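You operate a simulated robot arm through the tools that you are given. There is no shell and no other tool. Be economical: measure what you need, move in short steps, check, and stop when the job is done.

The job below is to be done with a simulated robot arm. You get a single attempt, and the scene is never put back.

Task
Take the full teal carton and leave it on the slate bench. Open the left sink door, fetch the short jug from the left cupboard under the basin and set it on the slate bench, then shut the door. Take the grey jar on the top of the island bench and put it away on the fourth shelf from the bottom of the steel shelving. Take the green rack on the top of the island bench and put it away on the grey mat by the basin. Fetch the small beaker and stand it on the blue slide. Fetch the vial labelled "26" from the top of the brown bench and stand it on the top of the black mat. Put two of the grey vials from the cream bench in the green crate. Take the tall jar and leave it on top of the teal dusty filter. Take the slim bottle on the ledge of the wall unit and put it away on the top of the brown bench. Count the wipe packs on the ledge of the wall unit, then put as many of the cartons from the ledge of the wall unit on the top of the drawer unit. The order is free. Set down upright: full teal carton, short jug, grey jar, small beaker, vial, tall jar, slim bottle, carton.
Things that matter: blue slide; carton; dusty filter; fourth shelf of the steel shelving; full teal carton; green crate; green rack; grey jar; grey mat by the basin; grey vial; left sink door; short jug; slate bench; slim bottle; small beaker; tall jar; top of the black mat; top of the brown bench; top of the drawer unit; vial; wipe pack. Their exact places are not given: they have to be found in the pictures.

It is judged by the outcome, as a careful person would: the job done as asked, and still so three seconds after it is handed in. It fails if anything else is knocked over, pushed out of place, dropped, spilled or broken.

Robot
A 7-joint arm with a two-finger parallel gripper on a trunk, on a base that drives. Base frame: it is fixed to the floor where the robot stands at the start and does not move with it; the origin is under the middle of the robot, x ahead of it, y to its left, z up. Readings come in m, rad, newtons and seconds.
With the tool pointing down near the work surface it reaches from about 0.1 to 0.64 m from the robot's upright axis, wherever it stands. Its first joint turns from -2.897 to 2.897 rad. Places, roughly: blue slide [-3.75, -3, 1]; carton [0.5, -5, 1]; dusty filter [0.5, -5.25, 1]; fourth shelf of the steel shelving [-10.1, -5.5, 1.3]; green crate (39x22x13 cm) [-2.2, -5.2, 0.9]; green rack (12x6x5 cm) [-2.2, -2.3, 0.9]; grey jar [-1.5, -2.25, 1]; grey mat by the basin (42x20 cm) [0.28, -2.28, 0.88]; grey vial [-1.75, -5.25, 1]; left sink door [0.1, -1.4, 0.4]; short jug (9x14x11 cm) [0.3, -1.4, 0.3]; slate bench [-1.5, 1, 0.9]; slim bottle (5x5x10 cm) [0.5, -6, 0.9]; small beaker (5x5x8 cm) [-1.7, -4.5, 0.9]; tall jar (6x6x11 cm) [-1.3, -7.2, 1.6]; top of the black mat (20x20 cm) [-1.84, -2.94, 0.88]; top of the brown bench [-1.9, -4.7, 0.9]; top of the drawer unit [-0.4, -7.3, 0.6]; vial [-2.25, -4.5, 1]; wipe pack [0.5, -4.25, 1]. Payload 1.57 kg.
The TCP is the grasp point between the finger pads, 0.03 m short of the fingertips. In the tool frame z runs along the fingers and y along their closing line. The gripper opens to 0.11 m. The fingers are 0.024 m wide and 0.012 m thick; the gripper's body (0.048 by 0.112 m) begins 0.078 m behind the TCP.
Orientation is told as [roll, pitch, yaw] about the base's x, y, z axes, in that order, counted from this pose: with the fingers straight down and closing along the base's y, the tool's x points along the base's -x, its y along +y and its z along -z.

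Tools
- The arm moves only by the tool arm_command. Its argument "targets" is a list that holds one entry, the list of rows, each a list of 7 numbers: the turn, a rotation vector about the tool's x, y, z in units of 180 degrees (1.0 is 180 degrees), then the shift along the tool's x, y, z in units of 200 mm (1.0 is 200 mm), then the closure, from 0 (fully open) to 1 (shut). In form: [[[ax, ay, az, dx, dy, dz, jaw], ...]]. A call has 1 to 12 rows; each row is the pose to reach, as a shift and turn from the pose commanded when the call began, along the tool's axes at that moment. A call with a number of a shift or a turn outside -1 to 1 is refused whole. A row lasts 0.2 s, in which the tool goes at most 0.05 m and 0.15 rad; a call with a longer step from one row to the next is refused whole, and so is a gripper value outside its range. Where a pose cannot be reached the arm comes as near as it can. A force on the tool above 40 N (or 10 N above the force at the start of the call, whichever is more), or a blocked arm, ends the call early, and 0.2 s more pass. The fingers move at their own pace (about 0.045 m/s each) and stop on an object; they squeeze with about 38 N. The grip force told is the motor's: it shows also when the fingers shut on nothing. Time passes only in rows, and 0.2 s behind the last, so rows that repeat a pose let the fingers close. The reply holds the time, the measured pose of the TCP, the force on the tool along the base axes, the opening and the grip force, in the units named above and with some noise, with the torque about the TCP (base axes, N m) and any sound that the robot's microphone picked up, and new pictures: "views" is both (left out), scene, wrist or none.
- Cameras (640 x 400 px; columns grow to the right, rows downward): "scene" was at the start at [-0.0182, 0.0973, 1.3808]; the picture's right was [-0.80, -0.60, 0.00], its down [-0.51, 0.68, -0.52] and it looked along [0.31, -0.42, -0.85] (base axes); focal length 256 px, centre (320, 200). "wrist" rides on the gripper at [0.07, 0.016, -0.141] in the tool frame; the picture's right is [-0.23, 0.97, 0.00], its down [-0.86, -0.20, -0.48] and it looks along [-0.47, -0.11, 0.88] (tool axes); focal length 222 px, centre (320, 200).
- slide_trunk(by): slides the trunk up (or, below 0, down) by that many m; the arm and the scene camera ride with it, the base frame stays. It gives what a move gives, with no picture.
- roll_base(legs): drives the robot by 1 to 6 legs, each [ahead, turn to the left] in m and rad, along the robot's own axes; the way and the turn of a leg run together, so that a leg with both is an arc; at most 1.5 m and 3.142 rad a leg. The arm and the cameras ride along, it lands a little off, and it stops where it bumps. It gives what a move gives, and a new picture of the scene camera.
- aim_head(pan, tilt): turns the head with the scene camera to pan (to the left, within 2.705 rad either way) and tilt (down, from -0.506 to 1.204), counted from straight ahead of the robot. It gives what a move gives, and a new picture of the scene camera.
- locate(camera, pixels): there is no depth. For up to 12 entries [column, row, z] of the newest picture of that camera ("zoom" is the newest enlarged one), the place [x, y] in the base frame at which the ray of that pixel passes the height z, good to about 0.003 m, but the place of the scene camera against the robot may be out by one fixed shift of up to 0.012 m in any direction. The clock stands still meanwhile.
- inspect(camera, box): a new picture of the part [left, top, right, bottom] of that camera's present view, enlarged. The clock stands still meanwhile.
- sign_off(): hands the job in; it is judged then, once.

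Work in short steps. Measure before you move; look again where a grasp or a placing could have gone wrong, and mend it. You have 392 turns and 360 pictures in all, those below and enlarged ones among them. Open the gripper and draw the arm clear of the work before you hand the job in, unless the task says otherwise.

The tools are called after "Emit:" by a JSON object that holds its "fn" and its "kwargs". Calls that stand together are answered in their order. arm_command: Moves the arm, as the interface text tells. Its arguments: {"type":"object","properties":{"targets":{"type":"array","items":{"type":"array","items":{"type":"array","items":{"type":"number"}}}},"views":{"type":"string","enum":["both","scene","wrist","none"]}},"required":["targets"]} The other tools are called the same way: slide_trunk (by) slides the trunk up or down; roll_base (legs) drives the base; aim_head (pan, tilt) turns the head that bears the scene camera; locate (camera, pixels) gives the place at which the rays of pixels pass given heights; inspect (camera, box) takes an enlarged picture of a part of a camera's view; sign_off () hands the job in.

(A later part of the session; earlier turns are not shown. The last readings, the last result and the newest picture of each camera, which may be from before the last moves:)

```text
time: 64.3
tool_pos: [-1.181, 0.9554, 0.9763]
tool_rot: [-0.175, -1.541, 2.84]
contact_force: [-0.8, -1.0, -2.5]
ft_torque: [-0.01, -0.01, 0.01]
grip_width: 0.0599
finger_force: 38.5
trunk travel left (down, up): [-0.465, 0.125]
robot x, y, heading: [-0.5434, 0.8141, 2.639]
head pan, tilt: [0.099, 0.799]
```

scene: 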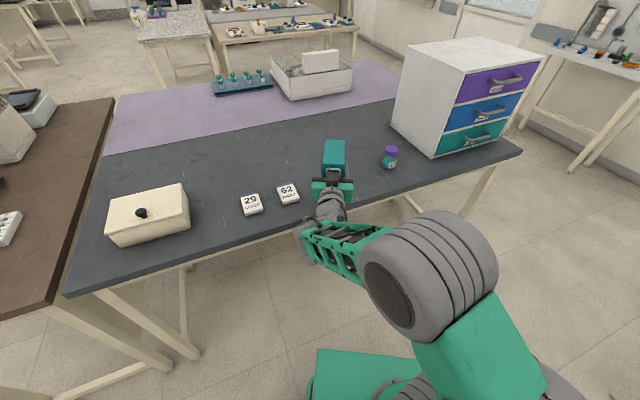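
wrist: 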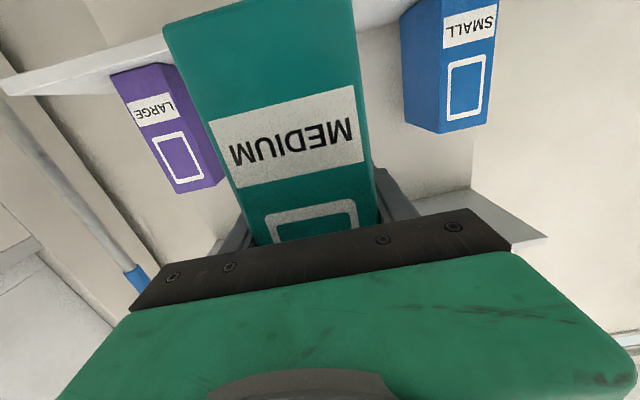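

Emit:
{"fn": "arm_command", "kwargs": {"targets": [[[0, 0, 0, 0.02, 0, 0, 1], [0, 0, 0, 0.035, 0, 0, 1], [0, 0, 0, 0.05, 0, 0, 1]]], "views": "none"}}

Emit:
{"fn": "inspect", "kwargs": {"camera": "scene", "box": [260, 100, 420, 260]}}

```text
time: 65.2
tool_pos: [-1.1811, 0.9566, 0.9724]
tool_rot: [-0.011, -1.557, 2.676]
contact_force: [-0.5, 2.0, 30.4]
ft_torque: [-0.65, -0.79, -0.01]
grip_width: 0.0595
finger_force: 37.9
trunk travel left (down, up): [-0.465, 0.125]
robot x, y, heading: [-0.5396, 0.8125, 2.641]
head pan, tilt: [0.099, 0.799]
```

```text
2.50 times, centred on (340, 180) of scene
```

zoom: 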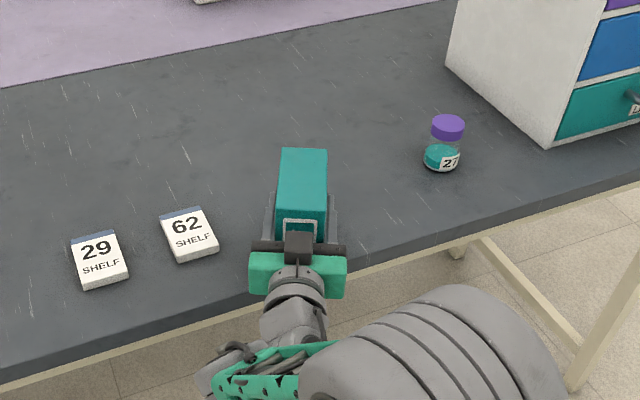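

Contact at z 0.972 (30 N up). I release and draw back.

Emit:
{"fn": "arm_command", "kwargs": {"targets": [[[0, 0, 0, -0.01, 0, 0, 0.4], [0, 0, 0, -0.01, 0, 0, 0], [0, 0, 0, -0.01, 0, 0, 0], [0, 0, 0, -0.01, 0, 0, 0]]], "views": "none"}}

Emit:
{"fn": "roll_base", "kwargs": {"legs": [[-0.3, 0]]}}

```text
time: 66.2
tool_pos: [-1.181, 0.9561, 0.9677]
tool_rot: [-0.166, -1.543, 2.827]
contact_force: [-0.6, 0.8, 0.0]
ft_torque: [-0.04, 0.0, 0.01]
grip_width: 0.1099
finger_force: 0.1
trunk travel left (down, up): [-0.465, 0.125]
robot x, y, heading: [-0.5434, 0.8125, 2.638]
head pan, tilt: [0.099, 0.799]
```

```text
time: 68.2
tool_pos: [-0.9174, 0.8108, 0.968]
tool_rot: [-0.164, -1.541, 2.825]
contact_force: [0.6, 0.2, 0.5]
ft_torque: [0.0, -0.02, 0.01]
grip_width: 0.1099
finger_force: 0.1
trunk travel left (down, up): [-0.465, 0.125]
robot x, y, heading: [-0.2765, 0.6696, 2.639]
head pan, tilt: [0.099, 0.799]
```

scene: 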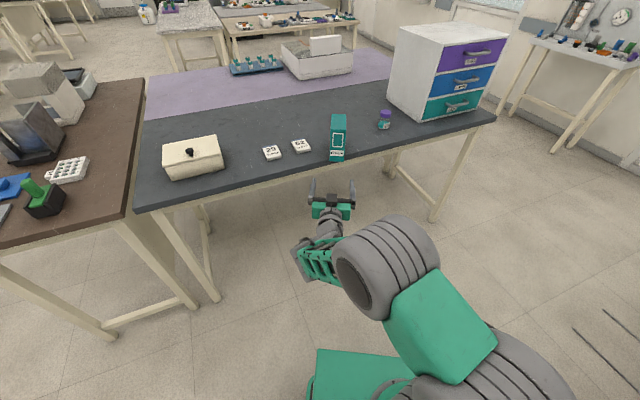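

The teal carton stands upright on the slate bench. Next is the sink: I turn left and drive down the corridor, then look at the doors.

Emit:
{"fn": "roll_base", "kwargs": {"legs": [[0, 1.82], [1.2, 0]]}}

Emit:
{"fn": "aim_head", "kwargs": {"pan": 0.9, "tilt": 0.55}}

```text
time: 78.7
tool_pos: [-0.5286, -1.1601, 0.9674]
tool_rot: [-0.165, -1.542, -1.616]
contact_force: [0.4, 0.5, 0.0]
ft_torque: [-0.01, 0.02, -0.01]
grip_width: 0.1102
finger_force: 0.1
trunk travel left (down, up): [-0.465, 0.125]
robot x, y, heading: [-0.5613, -0.5098, -1.805]
head pan, tilt: [0.099, 0.799]
```

scene: 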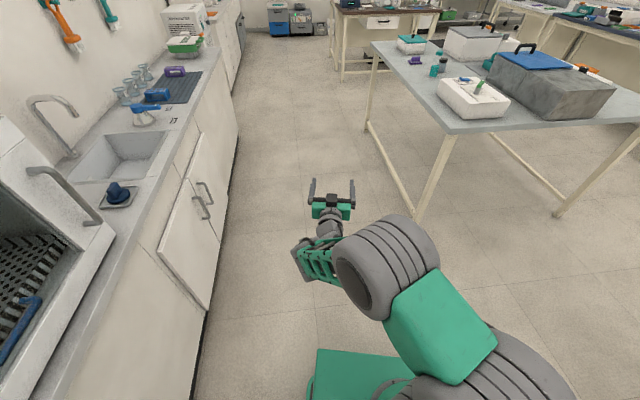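

```text
time: 79.9
tool_pos: [-0.5283, -1.1605, 0.9687]
tool_rot: [-0.164, -1.543, -1.617]
contact_force: [1.5, 0.5, -0.9]
ft_torque: [0.02, 0.02, -0.01]
grip_width: 0.1098
finger_force: 0.0
trunk travel left (down, up): [-0.465, 0.125]
robot x, y, heading: [-0.5572, -0.5085, -1.805]
head pan, tilt: [0.901, 0.55]
```

scene: 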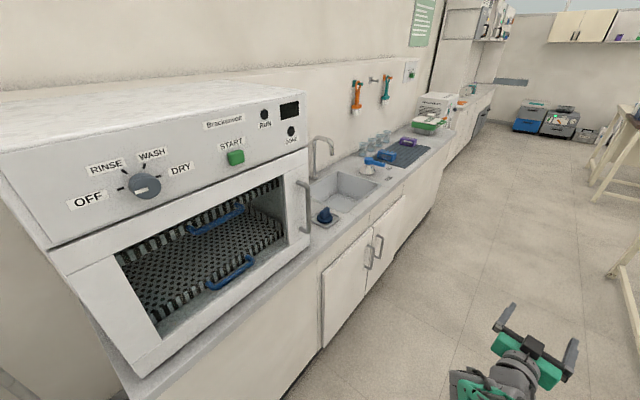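

I measure the counter front and the door handles (370,258) and (380,246).

Emit:
{"fn": "locate", "kwargs": {"camera": "scene", "pixels": [[320, 262, 0.86], [404, 195, 0.86], [370, 257, 0.7], [370, 257, 0.6], [322, 345, 0.2], [280, 398, 0.1], [322, 345, 0.1], [380, 246, 0.7], [370, 268, 0.6], [369, 242, 0.75]]}}

```text
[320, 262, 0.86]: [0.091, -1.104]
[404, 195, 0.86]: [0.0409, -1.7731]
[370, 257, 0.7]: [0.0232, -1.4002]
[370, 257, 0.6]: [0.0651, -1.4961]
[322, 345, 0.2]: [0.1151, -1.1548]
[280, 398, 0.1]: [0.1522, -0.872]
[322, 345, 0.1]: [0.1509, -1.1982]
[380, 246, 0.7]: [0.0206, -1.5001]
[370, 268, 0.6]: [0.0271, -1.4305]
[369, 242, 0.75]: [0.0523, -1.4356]
```

Counter face is at x≈0.09, left-door handle near (0.04,-1.42, 0.58–0.75), hinge at y≈-1.15. I drive to about (-0.8,-1.53) and face it.

Emit:
{"fn": "roll_base", "kwargs": {"legs": [[1.03, 0], [0, 1.8]]}}

Emit:
{"fn": "aim_head", "kwargs": {"pan": 0.0, "tilt": 0.7}}

```text
time: 89.5
tool_pos: [-0.1698, -1.3371, 0.9684]
tool_rot: [-0.164, -1.543, 0.171]
contact_force: [0.5, 0.3, -0.1]
ft_torque: [0.01, -0.01, 0.02]
grip_width: 0.1099
finger_force: 0.1
trunk travel left (down, up): [-0.465, 0.125]
robot x, y, heading: [-0.8012, -1.5069, -0.018]
head pan, tilt: [0.901, 0.55]
```

scene: 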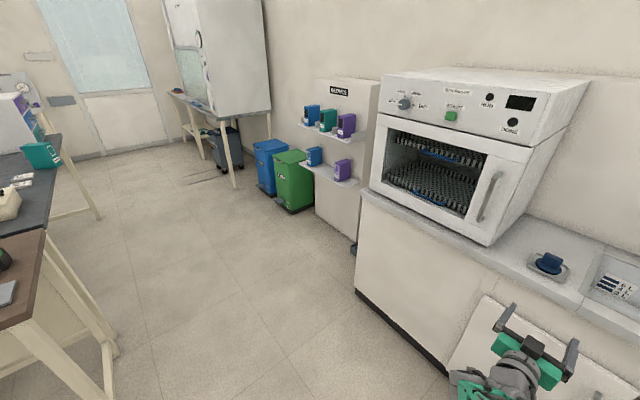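

```text
time: 90.7
tool_pos: [-0.1706, -1.3373, 0.9681]
tool_rot: [-0.165, -1.542, 0.17]
contact_force: [0.4, 0.2, 0.1]
ft_torque: [-0.04, -0.04, 0.02]
grip_width: 0.1101
finger_force: 0.0
trunk travel left (down, up): [-0.465, 0.125]
robot x, y, heading: [-0.8026, -1.5103, -0.019]
head pan, tilt: [0.0, 0.7]
```

scene: 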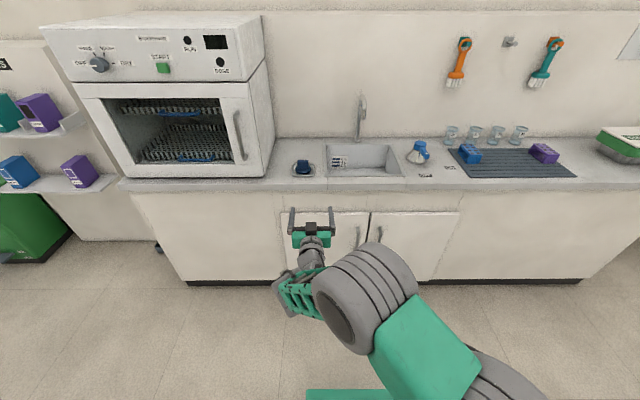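

I lower the trunk so that the hand is level with the handle, and look through both cameras.

Emit:
{"fn": "slide_trunk", "kwargs": {"by": -0.3}}

Emit:
{"fn": "arm_command", "kwargs": {"targets": [[[0, 0, 0, 0, -0.2, 0, 0], [0, 0, 0, 0, -0.4, 0, 0]]], "views": "both"}}

```text
time: 93.7
tool_pos: [-0.172, -1.3376, 0.6683]
tool_rot: [-0.162, -1.544, 0.17]
contact_force: [-0.2, 0.1, -0.2]
ft_torque: [-0.02, 0.01, -0.01]
grip_width: 0.1102
finger_force: 0.0
trunk travel left (down, up): [-0.165, 0.425]
robot x, y, heading: [-0.8048, -1.5119, -0.022]
head pan, tilt: [0.0, 0.7]
```

```text
time: 94.3
tool_pos: [-0.1721, -1.4162, 0.6693]
tool_rot: [-0.163, -1.543, 0.169]
contact_force: [0.3, 0.2, -0.4]
ft_torque: [-0.01, 0.0, -0.03]
grip_width: 0.1101
finger_force: 0.0
trunk travel left (down, up): [-0.165, 0.425]
robot x, y, heading: [-0.8019, -1.5094, -0.017]
head pan, tilt: [0.0, 0.7]
```

scene: 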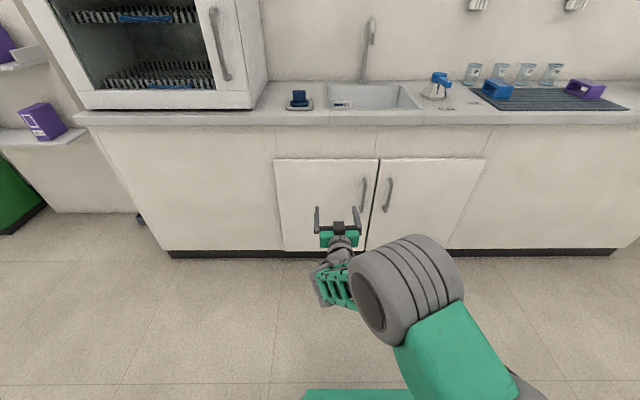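
wrist: 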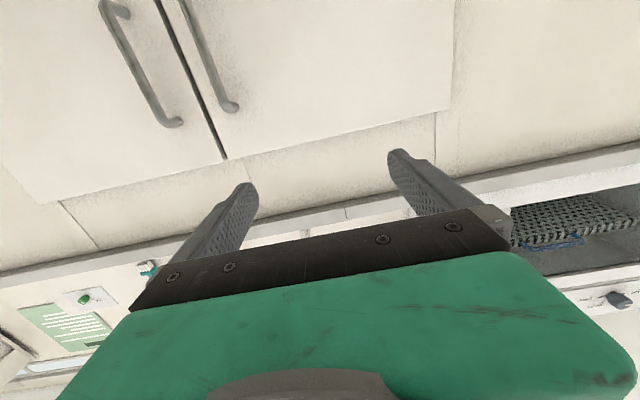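

The left door's handle shows at scene (365,180)-(362,208), right of the gripper line. I locate it.

Emit:
{"fn": "locate", "kwargs": {"camera": "scene", "pixels": [[366, 179, 0.7], [363, 207, 0.6], [363, 207, 0.56], [276, 159, 0.78], [379, 159, 0.78], [366, 179, 0.72], [284, 249, 0.2], [370, 120, 0.88]]}}

Emit:
{"fn": "locate", "kwargs": {"camera": "wrist", "pixels": [[233, 105, 0.7], [233, 105, 0.68], [222, 80, 0.66], [222, 80, 0.68], [226, 158, 0.78], [226, 158, 0.75]]}}

```text
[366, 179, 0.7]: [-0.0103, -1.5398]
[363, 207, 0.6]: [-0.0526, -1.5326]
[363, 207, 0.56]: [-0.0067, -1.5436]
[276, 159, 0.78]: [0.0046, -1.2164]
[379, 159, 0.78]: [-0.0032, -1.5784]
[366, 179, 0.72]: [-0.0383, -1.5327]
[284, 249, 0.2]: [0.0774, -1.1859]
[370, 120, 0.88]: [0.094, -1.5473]
```

```text
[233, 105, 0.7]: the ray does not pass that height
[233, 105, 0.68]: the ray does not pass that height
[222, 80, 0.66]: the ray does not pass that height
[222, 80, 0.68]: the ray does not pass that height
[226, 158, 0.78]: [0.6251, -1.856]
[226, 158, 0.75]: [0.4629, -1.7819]
```

The wrist rays go downward: the handle is lower than assumed. I ask for lower heights.

Emit:
{"fn": "locate", "kwargs": {"camera": "wrist", "pixels": [[233, 105, 0.62], [233, 105, 0.6], [233, 105, 0.58], [222, 80, 0.58], [222, 80, 0.56], [222, 80, 0.54], [185, 10, 0.5], [226, 158, 0.7], [226, 158, 0.68]]}}

Emit:
{"fn": "locate", "kwargs": {"camera": "scene", "pixels": [[366, 179, 0.64], [366, 179, 0.62], [363, 207, 0.5], [363, 207, 0.48], [379, 159, 0.7], [379, 159, 0.72]]}}

```text
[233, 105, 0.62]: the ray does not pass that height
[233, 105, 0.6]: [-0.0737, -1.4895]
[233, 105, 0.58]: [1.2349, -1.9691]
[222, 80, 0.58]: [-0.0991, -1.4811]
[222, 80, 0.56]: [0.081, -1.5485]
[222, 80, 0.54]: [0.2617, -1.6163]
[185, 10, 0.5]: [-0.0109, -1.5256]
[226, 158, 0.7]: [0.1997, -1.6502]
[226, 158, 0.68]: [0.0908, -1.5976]
```

```text
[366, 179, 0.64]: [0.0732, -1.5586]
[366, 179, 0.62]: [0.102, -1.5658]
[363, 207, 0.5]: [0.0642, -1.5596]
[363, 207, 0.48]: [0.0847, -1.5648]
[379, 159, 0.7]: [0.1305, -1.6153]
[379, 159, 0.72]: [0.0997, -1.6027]
```

Handle at about y -1.55, z 0.49–0.62, x≈0.05; door gap at y≈-1.60. I align at z 0.56 with partly closed fingers.

Emit:
{"fn": "arm_command", "kwargs": {"targets": [[[0, 0, 0, 0.18, -0.2, 0, 0.3], [0, 0, 0, 0.36, -0.4, 0, 0.4], [0, 0, 0, 0.545, -0.7, 0, 0.4], [0, 0, 0, 0.545, -0.7, 0.2, 0.4], [0, 0, 0, 0.545, -0.7, 0.4, 0.4], [0, 0, 0, 0.545, -0.7, 0.5, 0.4]]], "views": "both"}}

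```text
refused: row 1 steps farther than a row can; nothing moved
```

Emit:
{"fn": "arm_command", "kwargs": {"targets": [[[0, 0, 0, 0.15, -0.15, 0, 0.3], [0, 0, 0, 0.3, -0.3, 0, 0.4], [0, 0, 0, 0.42, -0.45, 0, 0.4], [0, 0, 0, 0.545, -0.58, 0, 0.4], [0, 0, 0, 0.545, -0.7, 0.1, 0.4], [0, 0, 0, 0.545, -0.7, 0.3, 0.4], [0, 0, 0, 0.545, -0.7, 0.5, 0.4]]], "views": "both"}}

```text
time: 95.9
tool_pos: [-0.1614, -1.5574, 0.5479]
tool_rot: [-0.168, -1.542, 0.175]
contact_force: [-0.3, -0.4, -0.5]
ft_torque: [0.0, 0.02, 0.0]
grip_width: 0.0659
finger_force: 0.1
out of reach, approached as far as the arm can: row 5, 6, 7
trunk travel left (down, up): [-0.165, 0.425]
robot x, y, heading: [-0.8015, -1.5097, -0.017]
head pan, tilt: [0.0, 0.7]
```

scene: 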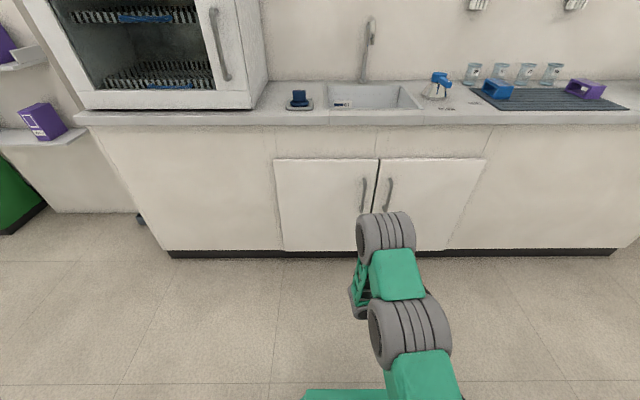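
wrist: 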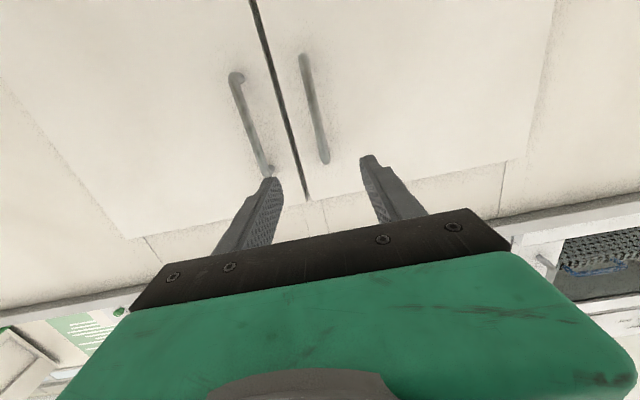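

The arm is at its reach limit; the handle lies between the fingers' lines. I roll ahead 0.15 m.

Emit:
{"fn": "roll_base", "kwargs": {"legs": [[0.13, 0]]}}

Emit:
{"fn": "arm_command", "kwargs": {"targets": [[[0, 0, 0, 0, 0, 0, 0.4]]], "views": "wrist"}}

```text
time: 97.2
tool_pos: [-0.0316, -1.5588, 0.5481]
tool_rot: [-0.167, -1.542, 0.173]
contact_force: [-0.6, 0.1, 0.2]
ft_torque: [0.01, 0.02, -0.02]
grip_width: 0.0657
finger_force: 0.1
trunk travel left (down, up): [-0.165, 0.425]
robot x, y, heading: [-0.6703, -1.5077, -0.019]
head pan, tilt: [0.0, 0.7]
```

scene: 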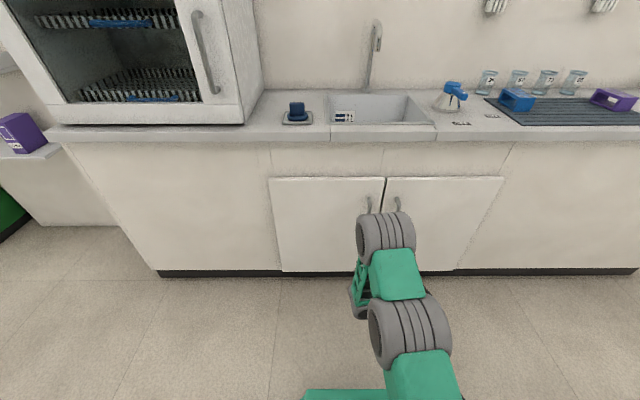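

```text
time: 97.6
tool_pos: [-0.0318, -1.5583, 0.5467]
tool_rot: [-0.17, -1.544, 0.178]
contact_force: [-0.4, 0.3, -0.4]
ft_torque: [0.0, -0.04, 0.01]
grip_width: 0.0661
finger_force: 0.0
trunk travel left (down, up): [-0.165, 0.425]
robot x, y, heading: [-0.6742, -1.5092, -0.015]
head pan, tilt: [0.0, 0.7]
```

wrist: 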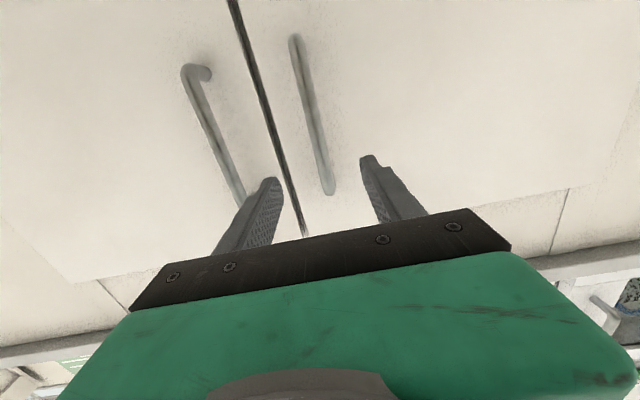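

Aligned: handle between the fingers. I roll ahead 7.5 cm more and look.

Emit:
{"fn": "roll_base", "kwargs": {"legs": [[0.07, 0]]}}

Emit:
{"fn": "arm_command", "kwargs": {"targets": [[[0, 0, 0, 0, 0, 0, 0.4]]], "views": "wrist"}}

```text
time: 98.6
tool_pos: [0.0381, -1.5598, 0.5477]
tool_rot: [-0.165, -1.544, 0.173]
contact_force: [-0.5, 0.4, 0.4]
ft_torque: [-0.02, -0.01, 0.02]
grip_width: 0.0662
finger_force: 0.1
trunk travel left (down, up): [-0.165, 0.425]
robot x, y, heading: [-0.6011, -1.5113, -0.023]
head pan, tilt: [0.0, 0.7]
```

scene: 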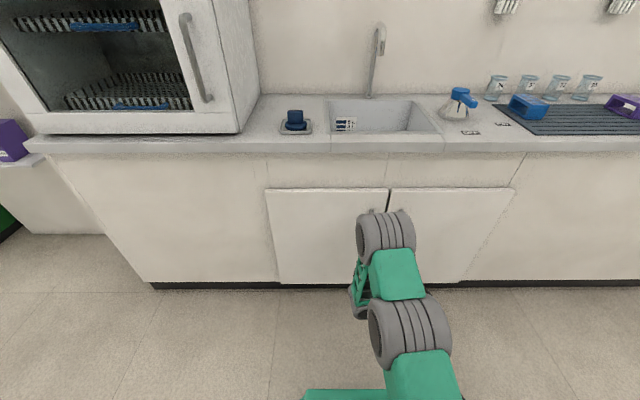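

```text
time: 99.0
tool_pos: [0.0386, -1.5604, 0.5483]
tool_rot: [-0.17, -1.544, 0.179]
contact_force: [-0.5, -0.9, 0.2]
ft_torque: [-0.03, -0.02, 0.0]
grip_width: 0.0663
finger_force: 0.0
trunk travel left (down, up): [-0.165, 0.425]
robot x, y, heading: [-0.6035, -1.5141, -0.018]
head pan, tilt: [0.0, 0.7]
```

wrist: 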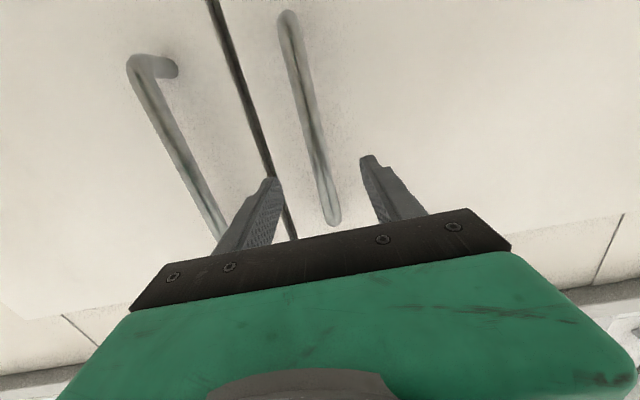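

The bar appears between the fingertips. I close to test.

Emit:
{"fn": "arm_command", "kwargs": {"targets": [[[0, 0, 0, 0, 0, 0, 1], [0, 0, 0, 0, 0, 0, 1], [0, 0, 0, 0, 0, 0, 1], [0, 0, 0, 0, 0, 0, 1], [0, 0, 0, 0, 0, 0, 1]]], "views": "wrist"}}

```text
time: 100.2
tool_pos: [0.037, -1.5602, 0.5473]
tool_rot: [-0.168, -1.542, 0.173]
contact_force: [-12.5, 4.4, -0.7]
ft_torque: [-0.05, -0.14, 0.14]
grip_width: 0.0
finger_force: 21.4
trunk travel left (down, up): [-0.165, 0.425]
robot x, y, heading: [-0.6033, -1.5109, -0.017]
head pan, tilt: [0.0, 0.7]
```

wrist: 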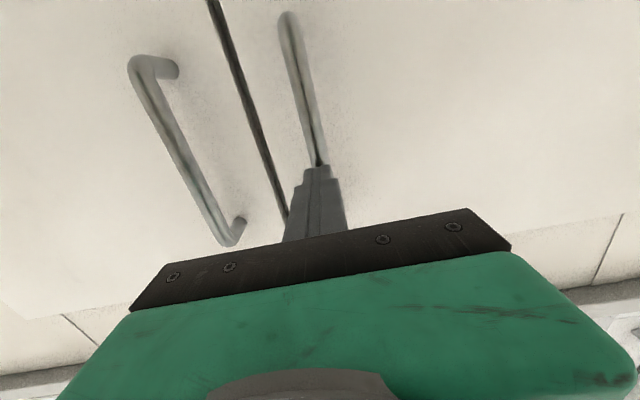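

They closed just short of the bar. I reopen, advance 2.5 cm and close again.

Emit:
{"fn": "arm_command", "kwargs": {"targets": [[[0, 0, 0, 0, 0, 0, 0.4], [0, 0, 0, 0, 0, 0, 0.4], [0, 0, 0, 0, 0, 0, 0.4], [0, 0, 0, 0, 0, 0, 0.4]]], "views": "none"}}

Emit:
{"fn": "roll_base", "kwargs": {"legs": [[0.025, 0]]}}

Emit:
{"fn": "arm_command", "kwargs": {"targets": [[[0, 0, 0, 0, 0, 0, 1], [0, 0, 0, 0, 0, 0, 1], [0, 0, 0, 0, 0, 0, 1], [0, 0, 0, 0, 0, 0, 1], [0, 0, 0, 0, 0, 0, 1]]], "views": "wrist"}}

```text
time: 101.2
tool_pos: [0.0394, -1.5596, 0.5479]
tool_rot: [-0.169, -1.543, 0.176]
contact_force: [-0.1, -0.1, -0.1]
ft_torque: [0.0, -0.02, -0.01]
grip_width: 0.0661
finger_force: 0.1
trunk travel left (down, up): [-0.165, 0.425]
robot x, y, heading: [-0.6011, -1.5101, -0.018]
head pan, tilt: [0.0, 0.7]
```

```text
time: 102.0
tool_pos: [0.064, -1.5604, 0.5483]
tool_rot: [-0.167, -1.542, 0.172]
contact_force: [0.1, 0.4, -0.1]
ft_torque: [0.01, -0.01, 0.02]
grip_width: 0.0663
finger_force: 0.0
trunk travel left (down, up): [-0.165, 0.425]
robot x, y, heading: [-0.576, -1.5095, -0.019]
head pan, tilt: [0.0, 0.7]
```

scene: 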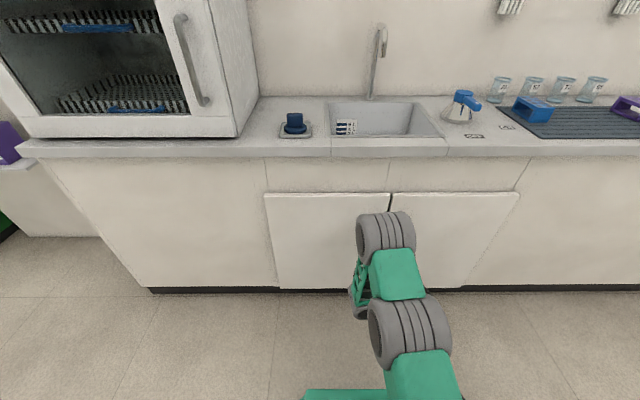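

```text
time: 103.2
tool_pos: [0.065, -1.5577, 0.5477]
tool_rot: [-0.177, -1.544, 0.191]
contact_force: [0.2, 28.2, -1.4]
ft_torque: [0.44, 0.25, 0.36]
grip_width: 0.0158
finger_force: 31.1
trunk travel left (down, up): [-0.165, 0.425]
robot x, y, heading: [-0.5777, -1.5148, -0.015]
head pan, tilt: [0.0, 0.7]
```

wrist: 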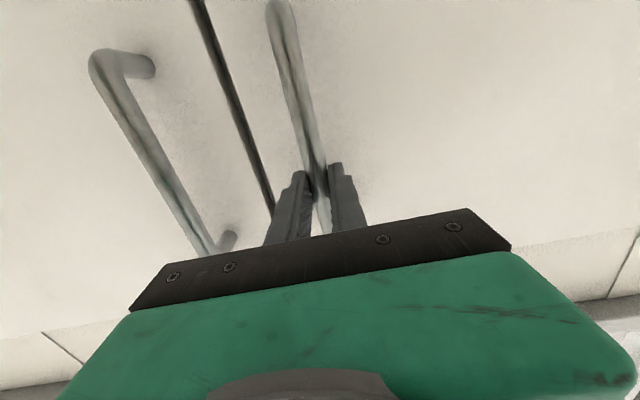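

The bar is gripped (0.016). I pull the door along its arc (hinge about y -1.2, radius 0.355) to 30°.

Emit:
{"fn": "arm_command", "kwargs": {"targets": [[[0.028, 0, 0, 0, 0.02, -0.155, 1], [0.056, 0, 0, 0, 0.053, -0.305, 1], [0.083, 0, 0, 0, 0.1, -0.455, 1], [0.111, 0, 0, 0, 0.16, -0.6, 1], [0.139, 0, 0, 0, 0.23, -0.735, 1], [0.167, 0, 0, 0, 0.315, -0.865, 1]]], "views": "both"}}

```text
time: 103.5
tool_pos: [0.0646, -1.5561, 0.5484]
tool_rot: [-0.15, -1.546, 0.165]
contact_force: [0.0, 8.7, 1.5]
ft_torque: [0.33, 0.35, 0.2]
grip_width: 0.0158
finger_force: 31.3
out of reach, approached as far as the arm can: row 1
trunk travel left (down, up): [-0.165, 0.425]
robot x, y, heading: [-0.5792, -1.512, -0.016]
head pan, tilt: [0.0, 0.7]
stopped in row 1: the force on the tool passed its limit at 56 N (the readings are from after the stop); the commanded pose is now the measured one
```

scene: 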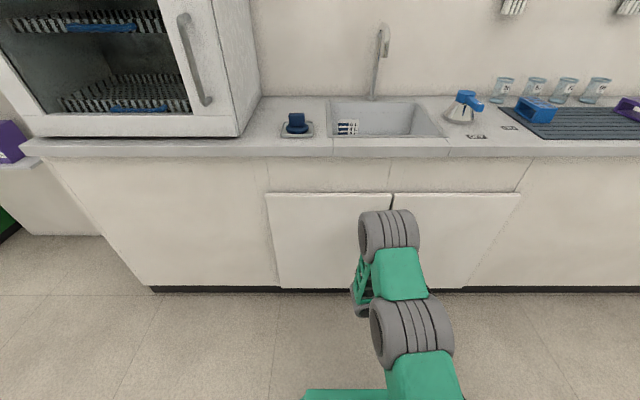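
wrist: 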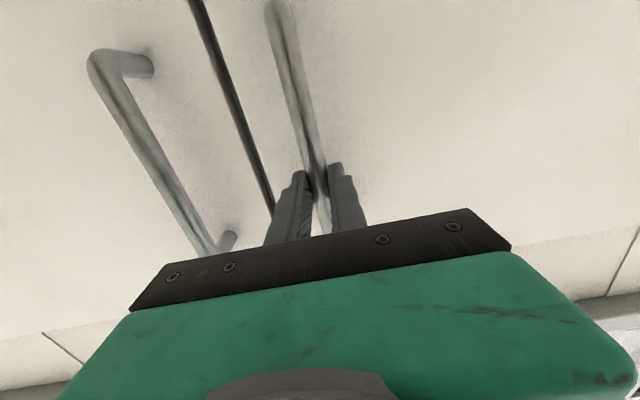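

The arm is at its reach edge and the door resists; I pull using the base, 6 cm back.

Emit:
{"fn": "roll_base", "kwargs": {"legs": [[-0.06, 0]]}}

Emit:
{"fn": "arm_command", "kwargs": {"targets": [[[0, 0, 0, 0, 0, 0, 1]]], "views": "wrist"}}

```text
time: 104.4
tool_pos: [0.0216, -1.5501, 0.5475]
tool_rot: [-0.095, -1.55, 0.128]
contact_force: [-0.3, 1.3, -2.6]
ft_torque: [0.12, -0.68, 0.06]
grip_width: 0.0157
finger_force: 32.1
trunk travel left (down, up): [-0.165, 0.425]
robot x, y, heading: [-0.619, -1.5094, -0.003]
head pan, tilt: [0.0, 0.7]
stopped in leg 1: the force on the tool passed its limit at 46 N (the readings are from after the stop); the commanded pose is now the measured one
```

scene: 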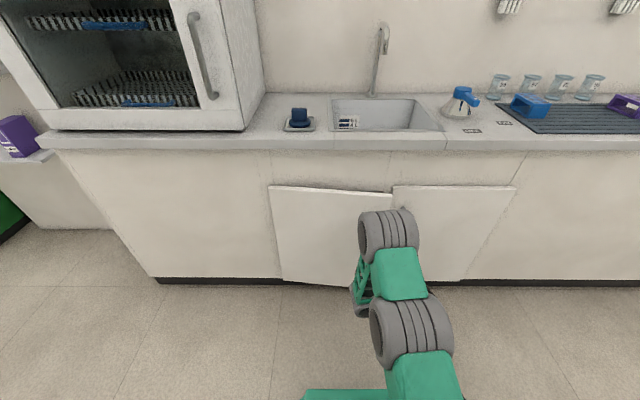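

```text
time: 104.8
tool_pos: [0.0228, -1.5506, 0.5495]
tool_rot: [-0.089, -1.551, 0.122]
contact_force: [0.8, 3.1, -3.1]
ft_torque: [0.16, 0.08, 0.04]
grip_width: 0.0158
finger_force: 30.8
trunk travel left (down, up): [-0.165, 0.425]
robot x, y, heading: [-0.6169, -1.5117, 0.004]
head pan, tilt: [0.0, 0.7]
```

wrist: 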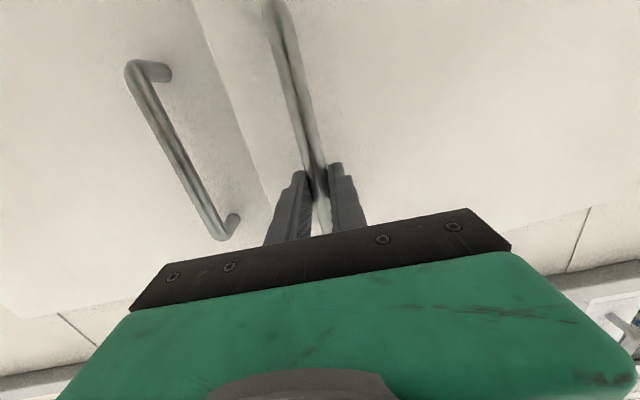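

The door is ajar (~7°). I continue along the arc with the arm, with gentle yaw.

Emit:
{"fn": "arm_command", "kwargs": {"targets": [[[0.01, 0, 0, 0, 0.038, -0.15, 1], [0.03, 0, 0, 0, 0.09, -0.3, 1], [0.05, 0, 0, 0, 0.155, -0.44, 1], [0.07, 0, 0, 0, 0.23, -0.575, 1], [0.09, 0, 0, 0, 0.318, -0.7, 1], [0.11, 0, 0, 0, 0.415, -0.823, 1], [0.13, 0, 0, 0, 0.525, -0.935, 1]]], "views": "both"}}

```text
time: 105.2
tool_pos: [0.0071, -1.5457, 0.5483]
tool_rot: [-0.784, -1.542, 0.814]
contact_force: [1.7, 6.1, -2.3]
ft_torque: [0.72, 0.79, 0.1]
grip_width: 0.016
finger_force: 31.9
trunk travel left (down, up): [-0.165, 0.425]
robot x, y, heading: [-0.6184, -1.5126, 0.002]
head pan, tilt: [0.0, 0.7]
stopped in row 1: the force on the tool passed its limit at 58 N (the readings are from after the stop); the commanded pose is now the measured one
```

scene: 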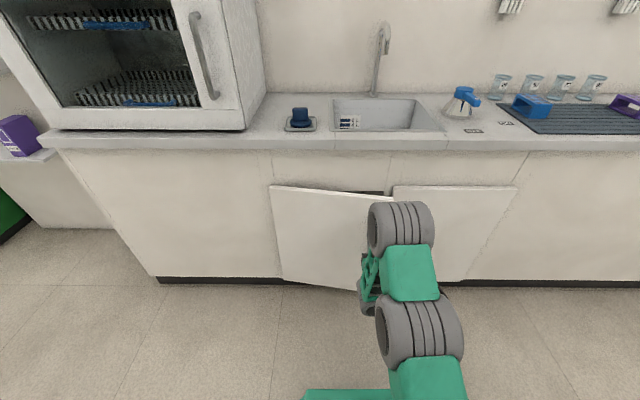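
wrist: 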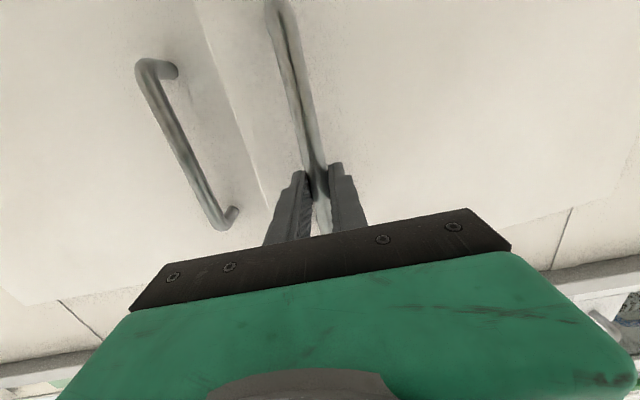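

Moving fast trips the force limit; I go in smaller steps.

Emit:
{"fn": "arm_command", "kwargs": {"targets": [[[0, 0, 0, 0, 0.015, -0.06, 1], [0, 0, 0, 0, 0.035, -0.12, 1], [0, 0, 0, 0, 0.057, -0.178, 1], [0, 0, 0, 0, 0.08, -0.235, 1], [0, 0, 0, 0, 0.105, -0.292, 1], [0, 0, 0, 0, 0.132, -0.35, 1], [0, 0, 0, 0, 0.16, -0.405, 1], [0, 0, 0, 0, 0.192, -0.457, 1], [0, 0, 0, 0, 0.225, -0.51, 1], [0, 0, 0, 0, 0.26, -0.562, 1], [0, 0, 0, 0, 0.297, -0.612, 1], [0, 0, 0, 0, 0.335, -0.66, 1]]], "views": "both"}}

```text
time: 106.2
tool_pos: [-0.0361, -1.5307, 0.5495]
tool_rot: [-0.778, -1.542, 0.812]
contact_force: [3.6, 10.2, -8.3]
ft_torque: [0.86, -0.24, 0.12]
grip_width: 0.0158
finger_force: 31.6
trunk travel left (down, up): [-0.165, 0.425]
robot x, y, heading: [-0.617, -1.5141, 0.003]
head pan, tilt: [0.0, 0.7]
stopped in row 4: the force on the tool passed its limit at 42 N (the readings are from after the stop); the commanded pose is now the measured one
```

scene: 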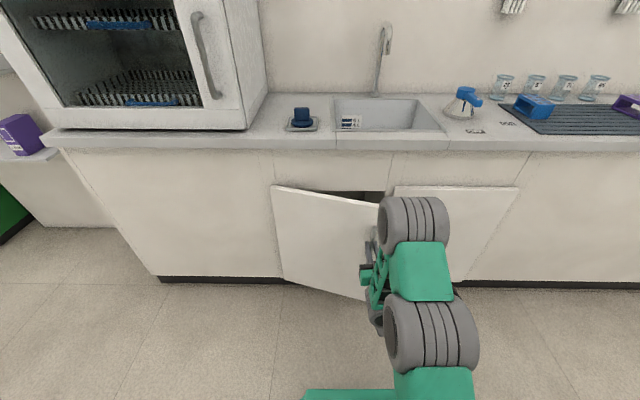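
wrist: 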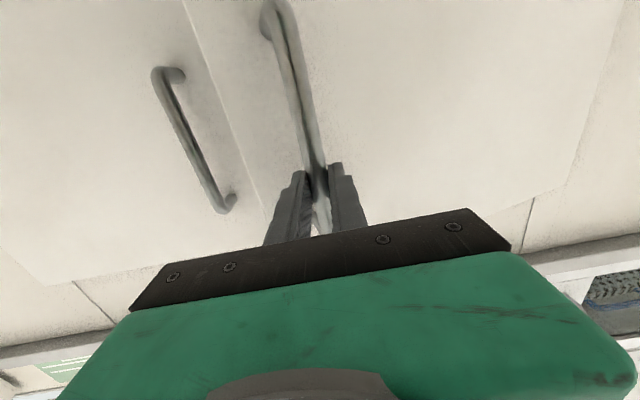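

About 17° now; I continue with a bit more sideways motion and some yaw.

Emit:
{"fn": "arm_command", "kwargs": {"targets": [[[0.008, 0, 0, 0, 0.035, -0.057, 1], [0.016, 0, 0, 0, 0.06, -0.113, 1], [0.024, 0, 0, 0, 0.09, -0.169, 1], [0.032, 0, 0, 0, 0.12, -0.222, 1], [0.04, 0, 0, 0, 0.15, -0.277, 1], [0.048, 0, 0, 0, 0.185, -0.33, 1], [0.056, 0, 0, 0, 0.22, -0.38, 1], [0.064, 0, 0, 0, 0.255, -0.43, 1], [0.072, 0, 0, 0, 0.295, -0.48, 1]]], "views": "scene"}}

```text
time: 107.4
tool_pos: [-0.0881, -1.5013, 0.5496]
tool_rot: [-0.873, -1.541, 0.791]
contact_force: [6.5, 9.0, -6.7]
ft_torque: [0.89, 0.16, 0.11]
grip_width: 0.0162
finger_force: 32.1
trunk travel left (down, up): [-0.165, 0.425]
robot x, y, heading: [-0.6217, -1.5156, 0.013]
head pan, tilt: [0.0, 0.7]
stopped in row 5: the force on the tool passed its limit at 43 N (the readings are from after the stop); the commanded pose is now the measured one
```

scene: 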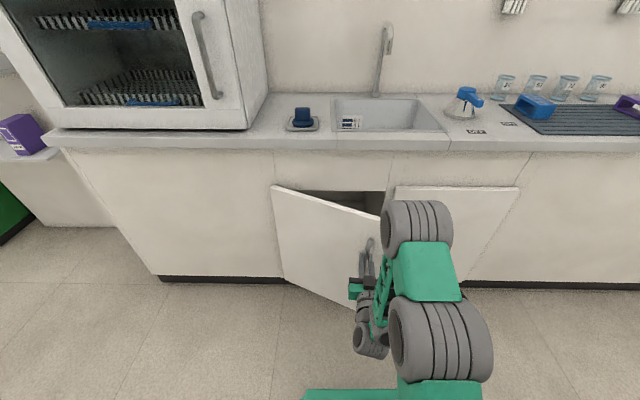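

Emit:
{"fn": "arm_command", "kwargs": {"targets": [[[0.01, 0, 0, 0, 0.05, -0.06, 1], [0.02, 0, 0, 0, 0.09, -0.11, 1], [0.03, 0, 0, 0, 0.13, -0.165, 1], [0.04, 0, 0, 0, 0.18, -0.215, 1], [0.05, 0, 0, 0, 0.225, -0.26, 1], [0.06, 0, 0, 0, 0.275, -0.31, 1], [0.07, 0, 0, 0, 0.325, -0.36, 1], [0.08, 0, 0, 0, 0.38, -0.4, 1]]], "views": "scene"}}

```text
time: 108.4
tool_pos: [-0.1265, -1.4707, 0.5506]
tool_rot: [-0.983, -1.538, 0.782]
contact_force: [-4.9, -5.2, -1.1]
ft_torque: [0.77, -0.09, 0.01]
grip_width: 0.016
finger_force: 31.5
trunk travel left (down, up): [-0.165, 0.425]
robot x, y, heading: [-0.6177, -1.5123, 0.002]
head pan, tilt: [0.0, 0.7]
stopped in row 4: the force on the tool passed its limit at 48 N (the readings are from after the stop); the commanded pose is now the measured one
```

scene: 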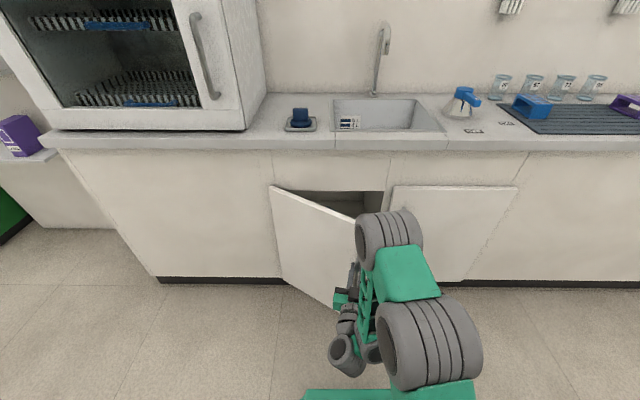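

About 37°. I keep going, now with the tool axes turned by -0.2 rad accounted for.

Emit:
{"fn": "arm_command", "kwargs": {"targets": [[[0.008, 0, 0, 0, 0.03, -0.04, 1], [0.016, 0, 0, 0, 0.055, -0.08, 1], [0.025, 0, 0, 0, 0.08, -0.12, 1], [0.033, 0, 0, 0, 0.105, -0.156, 1], [0.041, 0, 0, 0, 0.135, -0.195, 1], [0.05, 0, 0, 0, 0.165, -0.23, 1], [0.058, 0, 0, 0, 0.195, -0.265, 1], [0.066, 0, 0, 0, 0.22, -0.3, 1], [0.075, 0, 0, 0, 0.252, -0.335, 1], [0.083, 0, 0, 0, 0.285, -0.368, 1], [0.091, 0, 0, 0, 0.32, -0.4, 1], [0.1, 0, 0, 0, 0.353, -0.431, 1]]], "views": "scene"}}

```text
time: 109.3
tool_pos: [-0.1386, -1.4611, 0.5514]
tool_rot: [-1.195, -1.548, 0.947]
contact_force: [7.9, 8.7, -12.7]
ft_torque: [0.81, -0.14, 0.21]
grip_width: 0.0158
finger_force: 31.7
out of reach, approached as far as the arm can: row 1, 2, 3, 4
trunk travel left (down, up): [-0.165, 0.425]
robot x, y, heading: [-0.6161, -1.5125, 0.011]
head pan, tilt: [0.0, 0.7]
stopped in row 4: the force on the tool passed its limit at 49 N (the readings are from after the stop); the commanded pose is now the measured one
```

scene: 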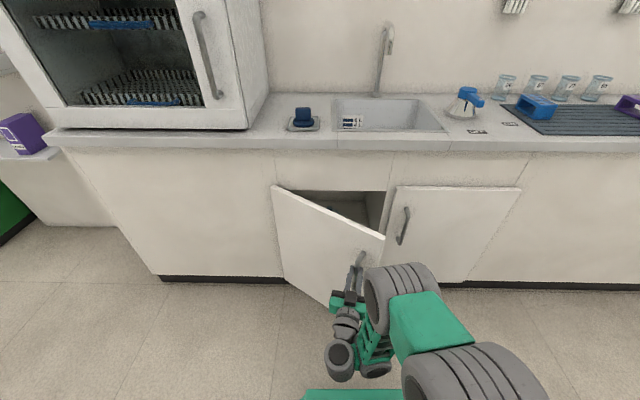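

The arm is too folded to pull on. I release, back out, and then push the door further open from its inner side.

Emit:
{"fn": "arm_command", "kwargs": {"targets": [[[0, 0, 0, 0, 0, 0, 0.4], [0, 0, 0, 0, 0, 0, 0.4], [0, 0, 0, 0, 0, 0, 0.4]]], "views": "none"}}

Emit:
{"fn": "roll_base", "kwargs": {"legs": [[-0.14, 0]]}}

Emit:
{"fn": "arm_command", "kwargs": {"targets": [[[-0.015, 0, 0, 0, -0.15, 0.05, 0.7], [-0.03, 0, 0, 0, -0.3, 0.1, 1], [-0.045, 0, 0, 0, -0.45, 0.15, 1], [-0.06, 0, 0, 0, -0.6, 0.2, 1], [-0.08, 0, 0, 0, -0.7, 0.25, 1]]], "views": "both"}}

```text
time: 110.1
tool_pos: [-0.1399, -1.4627, 0.5533]
tool_rot: [-1.307, -1.548, 1.055]
contact_force: [0.5, -0.2, -0.4]
ft_torque: [0.01, 0.0, 0.02]
grip_width: 0.0659
finger_force: 0.0
trunk travel left (down, up): [-0.165, 0.425]
robot x, y, heading: [-0.6176, -1.5119, 0.007]
head pan, tilt: [0.0, 0.7]
```

```text
time: 111.4
tool_pos: [-0.2803, -1.4634, 0.5523]
tool_rot: [-1.304, -1.55, 1.05]
contact_force: [0.2, 0.5, 0.1]
ft_torque: [0.0, -0.03, 0.01]
grip_width: 0.0659
finger_force: 0.1
trunk travel left (down, up): [-0.165, 0.425]
robot x, y, heading: [-0.7612, -1.5138, 0.009]
head pan, tilt: [0.0, 0.7]
```

scene: 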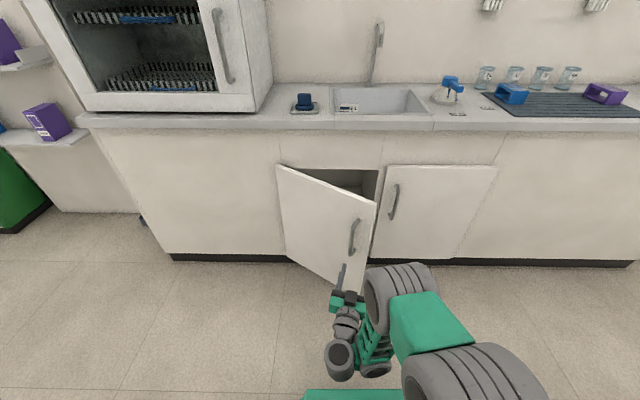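

```text
time: 112.6
tool_pos: [-0.2664, -1.6117, 0.5571]
tool_rot: [-1.036, -1.55, 1.034]
contact_force: [-0.9, 0.8, -0.6]
ft_torque: [0.0, -0.03, -0.01]
grip_width: 0.0
finger_force: 21.8
trunk travel left (down, up): [-0.165, 0.425]
robot x, y, heading: [-0.754, -1.5132, 0.013]
head pan, tilt: [0.0, 0.7]
```

scene: 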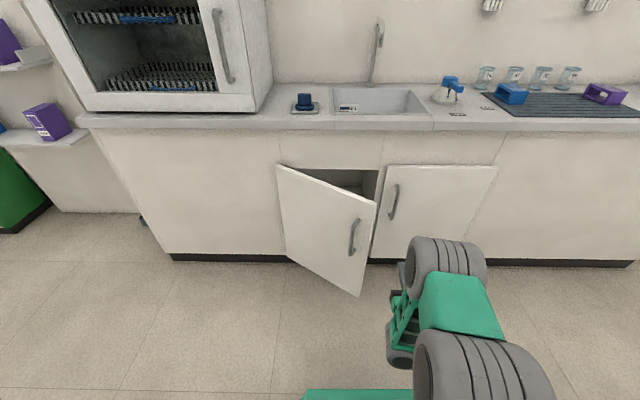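
wrist: 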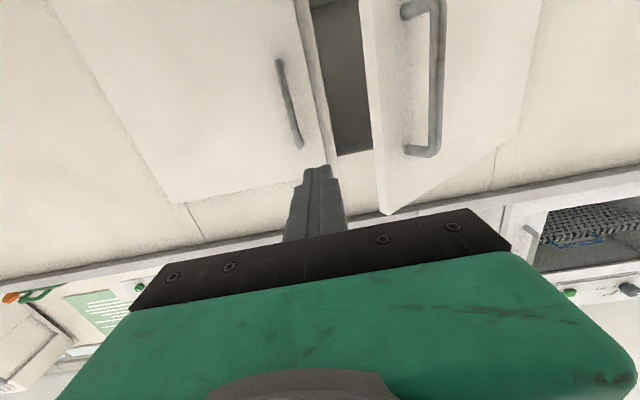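

The closed fingers are just right of the door's free edge. I roll ahead 0.2 m and sweep left.

Emit:
{"fn": "roll_base", "kwargs": {"legs": [[0.2, 0]]}}

Emit:
{"fn": "arm_command", "kwargs": {"targets": [[[0, 0, 0, 0, 0.1, 0, 1], [0, 0, 0, 0, 0.2, 0, 1], [0, 0, 0, 0, 0.3, 0, 1], [0, 0, 0, 0, 0.4, 0, 1], [0, 0, 0, 0, 0.5, 0, 1], [0, 0, 0, 0, 0.6, 0, 1], [0, 0, 0, 0, 0.7, 0, 1], [0, 0, 0, 0, 0.8, 0, 1], [0, 0, 0, 0, 0.9, 0, 1], [0, 0, 0, 0, 1, 0, 1]]], "views": "both"}}

```text
time: 114.2
tool_pos: [-0.0638, -1.6111, 0.5556]
tool_rot: [-1.049, -1.548, 1.048]
contact_force: [0.1, -0.8, -0.4]
ft_torque: [-0.02, 0.02, -0.03]
grip_width: 0.0
finger_force: 21.8
trunk travel left (down, up): [-0.165, 0.425]
robot x, y, heading: [-0.5573, -1.5132, 0.01]
head pan, tilt: [0.0, 0.7]
```

scene: 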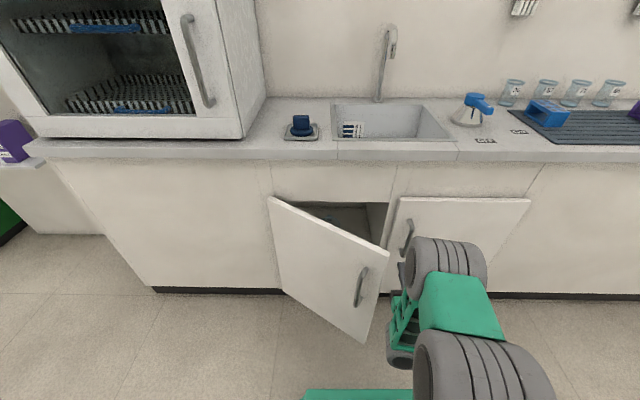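

```text
time: 115.2
tool_pos: [-0.0666, -1.5374, 0.553]
tool_rot: [-1.026, -1.547, 1.019]
contact_force: [-7.4, -10.1, 6.7]
ft_torque: [0.38, 0.29, 0.95]
grip_width: 0.0001
finger_force: 20.8
trunk travel left (down, up): [-0.165, 0.425]
robot x, y, heading: [-0.5594, -1.5089, 0.006]
head pan, tilt: [0.0, 0.7]
stopped in row 5: the force on the tool passed its limit at 48 N (the readings are from after the stop); the commanded pose is now the measured one
```

scene: 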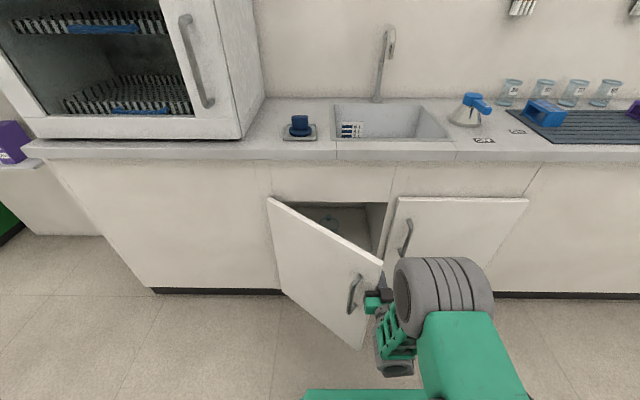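
wrist: 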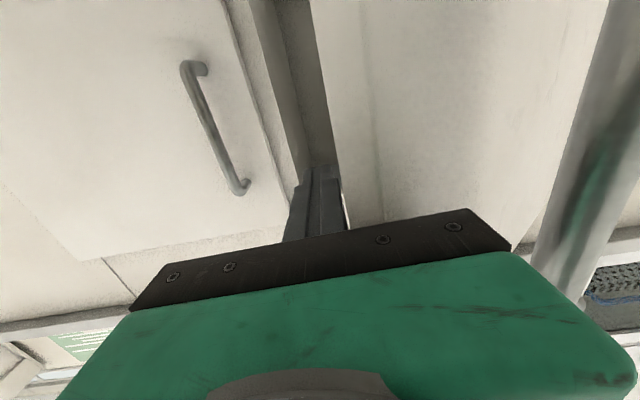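

The door swings with the push (now ~50°) and the jug shows at (328,222). I keep sweeping slowly.

Emit:
{"fn": "arm_command", "kwargs": {"targets": [[[0, 0, 0, 0, 0.04, 0, 1], [0, 0, 0, 0, 0.08, 0, 1], [0, 0, 0, 0, 0.12, 0, 1], [0, 0, 0, 0, 0.17, 0, 1], [0, 0, 0, 0, 0.22, 0, 1], [0, 0, 0, 0, 0.27, 0, 1], [0, 0, 0, 0, 0.32, 0, 1], [0, 0, 0, 0, 0.37, 0, 1], [0, 0, 0, 0, 0.42, 0, 1], [0, 0, 0, 0, 0.47, 0, 1], [0, 0, 0, 0, 0.52, 0, 1], [0, 0, 0, 0, 0.57, 0, 1]]], "views": "none"}}

Emit:
{"fn": "arm_command", "kwargs": {"targets": [[[0, 0, 0, 0, 0.04, 0, 1], [0, 0, 0, 0, 0.08, 0, 1], [0, 0, 0, 0, 0.12, 0, 1], [0, 0, 0, 0, 0.17, 0, 1], [0, 0, 0, 0, 0.22, 0, 1], [0, 0, 0, 0, 0.27, 0, 1], [0, 0, 0, 0, 0.32, 0, 1], [0, 0, 0, 0, 0.37, 0, 1], [0, 0, 0, 0, 0.42, 0, 1], [0, 0, 0, 0, 0.47, 0, 1], [0, 0, 0, 0, 0.52, 0, 1], [0, 0, 0, 0, 0.57, 0, 1]]], "views": "scene"}}

```text
time: 115.6
tool_pos: [-0.069, -1.5354, 0.5545]
tool_rot: [-1.008, -1.545, 0.993]
contact_force: [-12.9, -15.1, 14.0]
ft_torque: [0.53, 0.65, 1.32]
grip_width: 0.0
finger_force: 21.3
trunk travel left (down, up): [-0.165, 0.425]
robot x, y, heading: [-0.555, -1.513, -0.001]
head pan, tilt: [0.0, 0.7]
stopped in row 1: the force on the tool passed its limit at 49 N (the readings are from after the stop); the commanded pose is now the measured one
```

```text
time: 115.9
tool_pos: [-0.0713, -1.5361, 0.5538]
tool_rot: [-1.032, -1.545, 1.016]
contact_force: [-12.1, -15.8, 13.3]
ft_torque: [0.51, 0.63, 1.28]
grip_width: 0.0003
finger_force: 21.4
trunk travel left (down, up): [-0.165, 0.425]
robot x, y, heading: [-0.5556, -1.5125, -0.004]
head pan, tilt: [0.0, 0.7]
stopped in row 1: the force on the tool passed its limit at 47 N (the readings are from after the stop); the commanded pose is now the measured one
```

scene: 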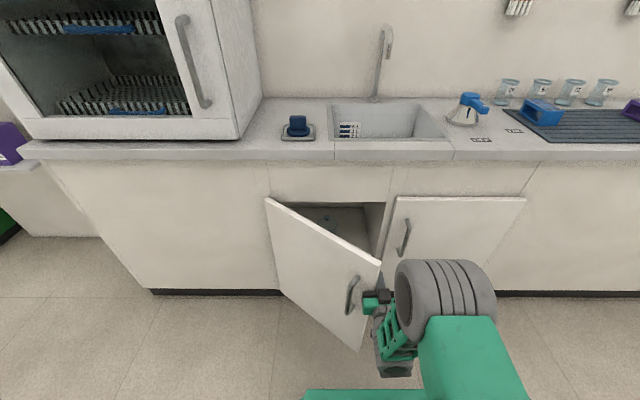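

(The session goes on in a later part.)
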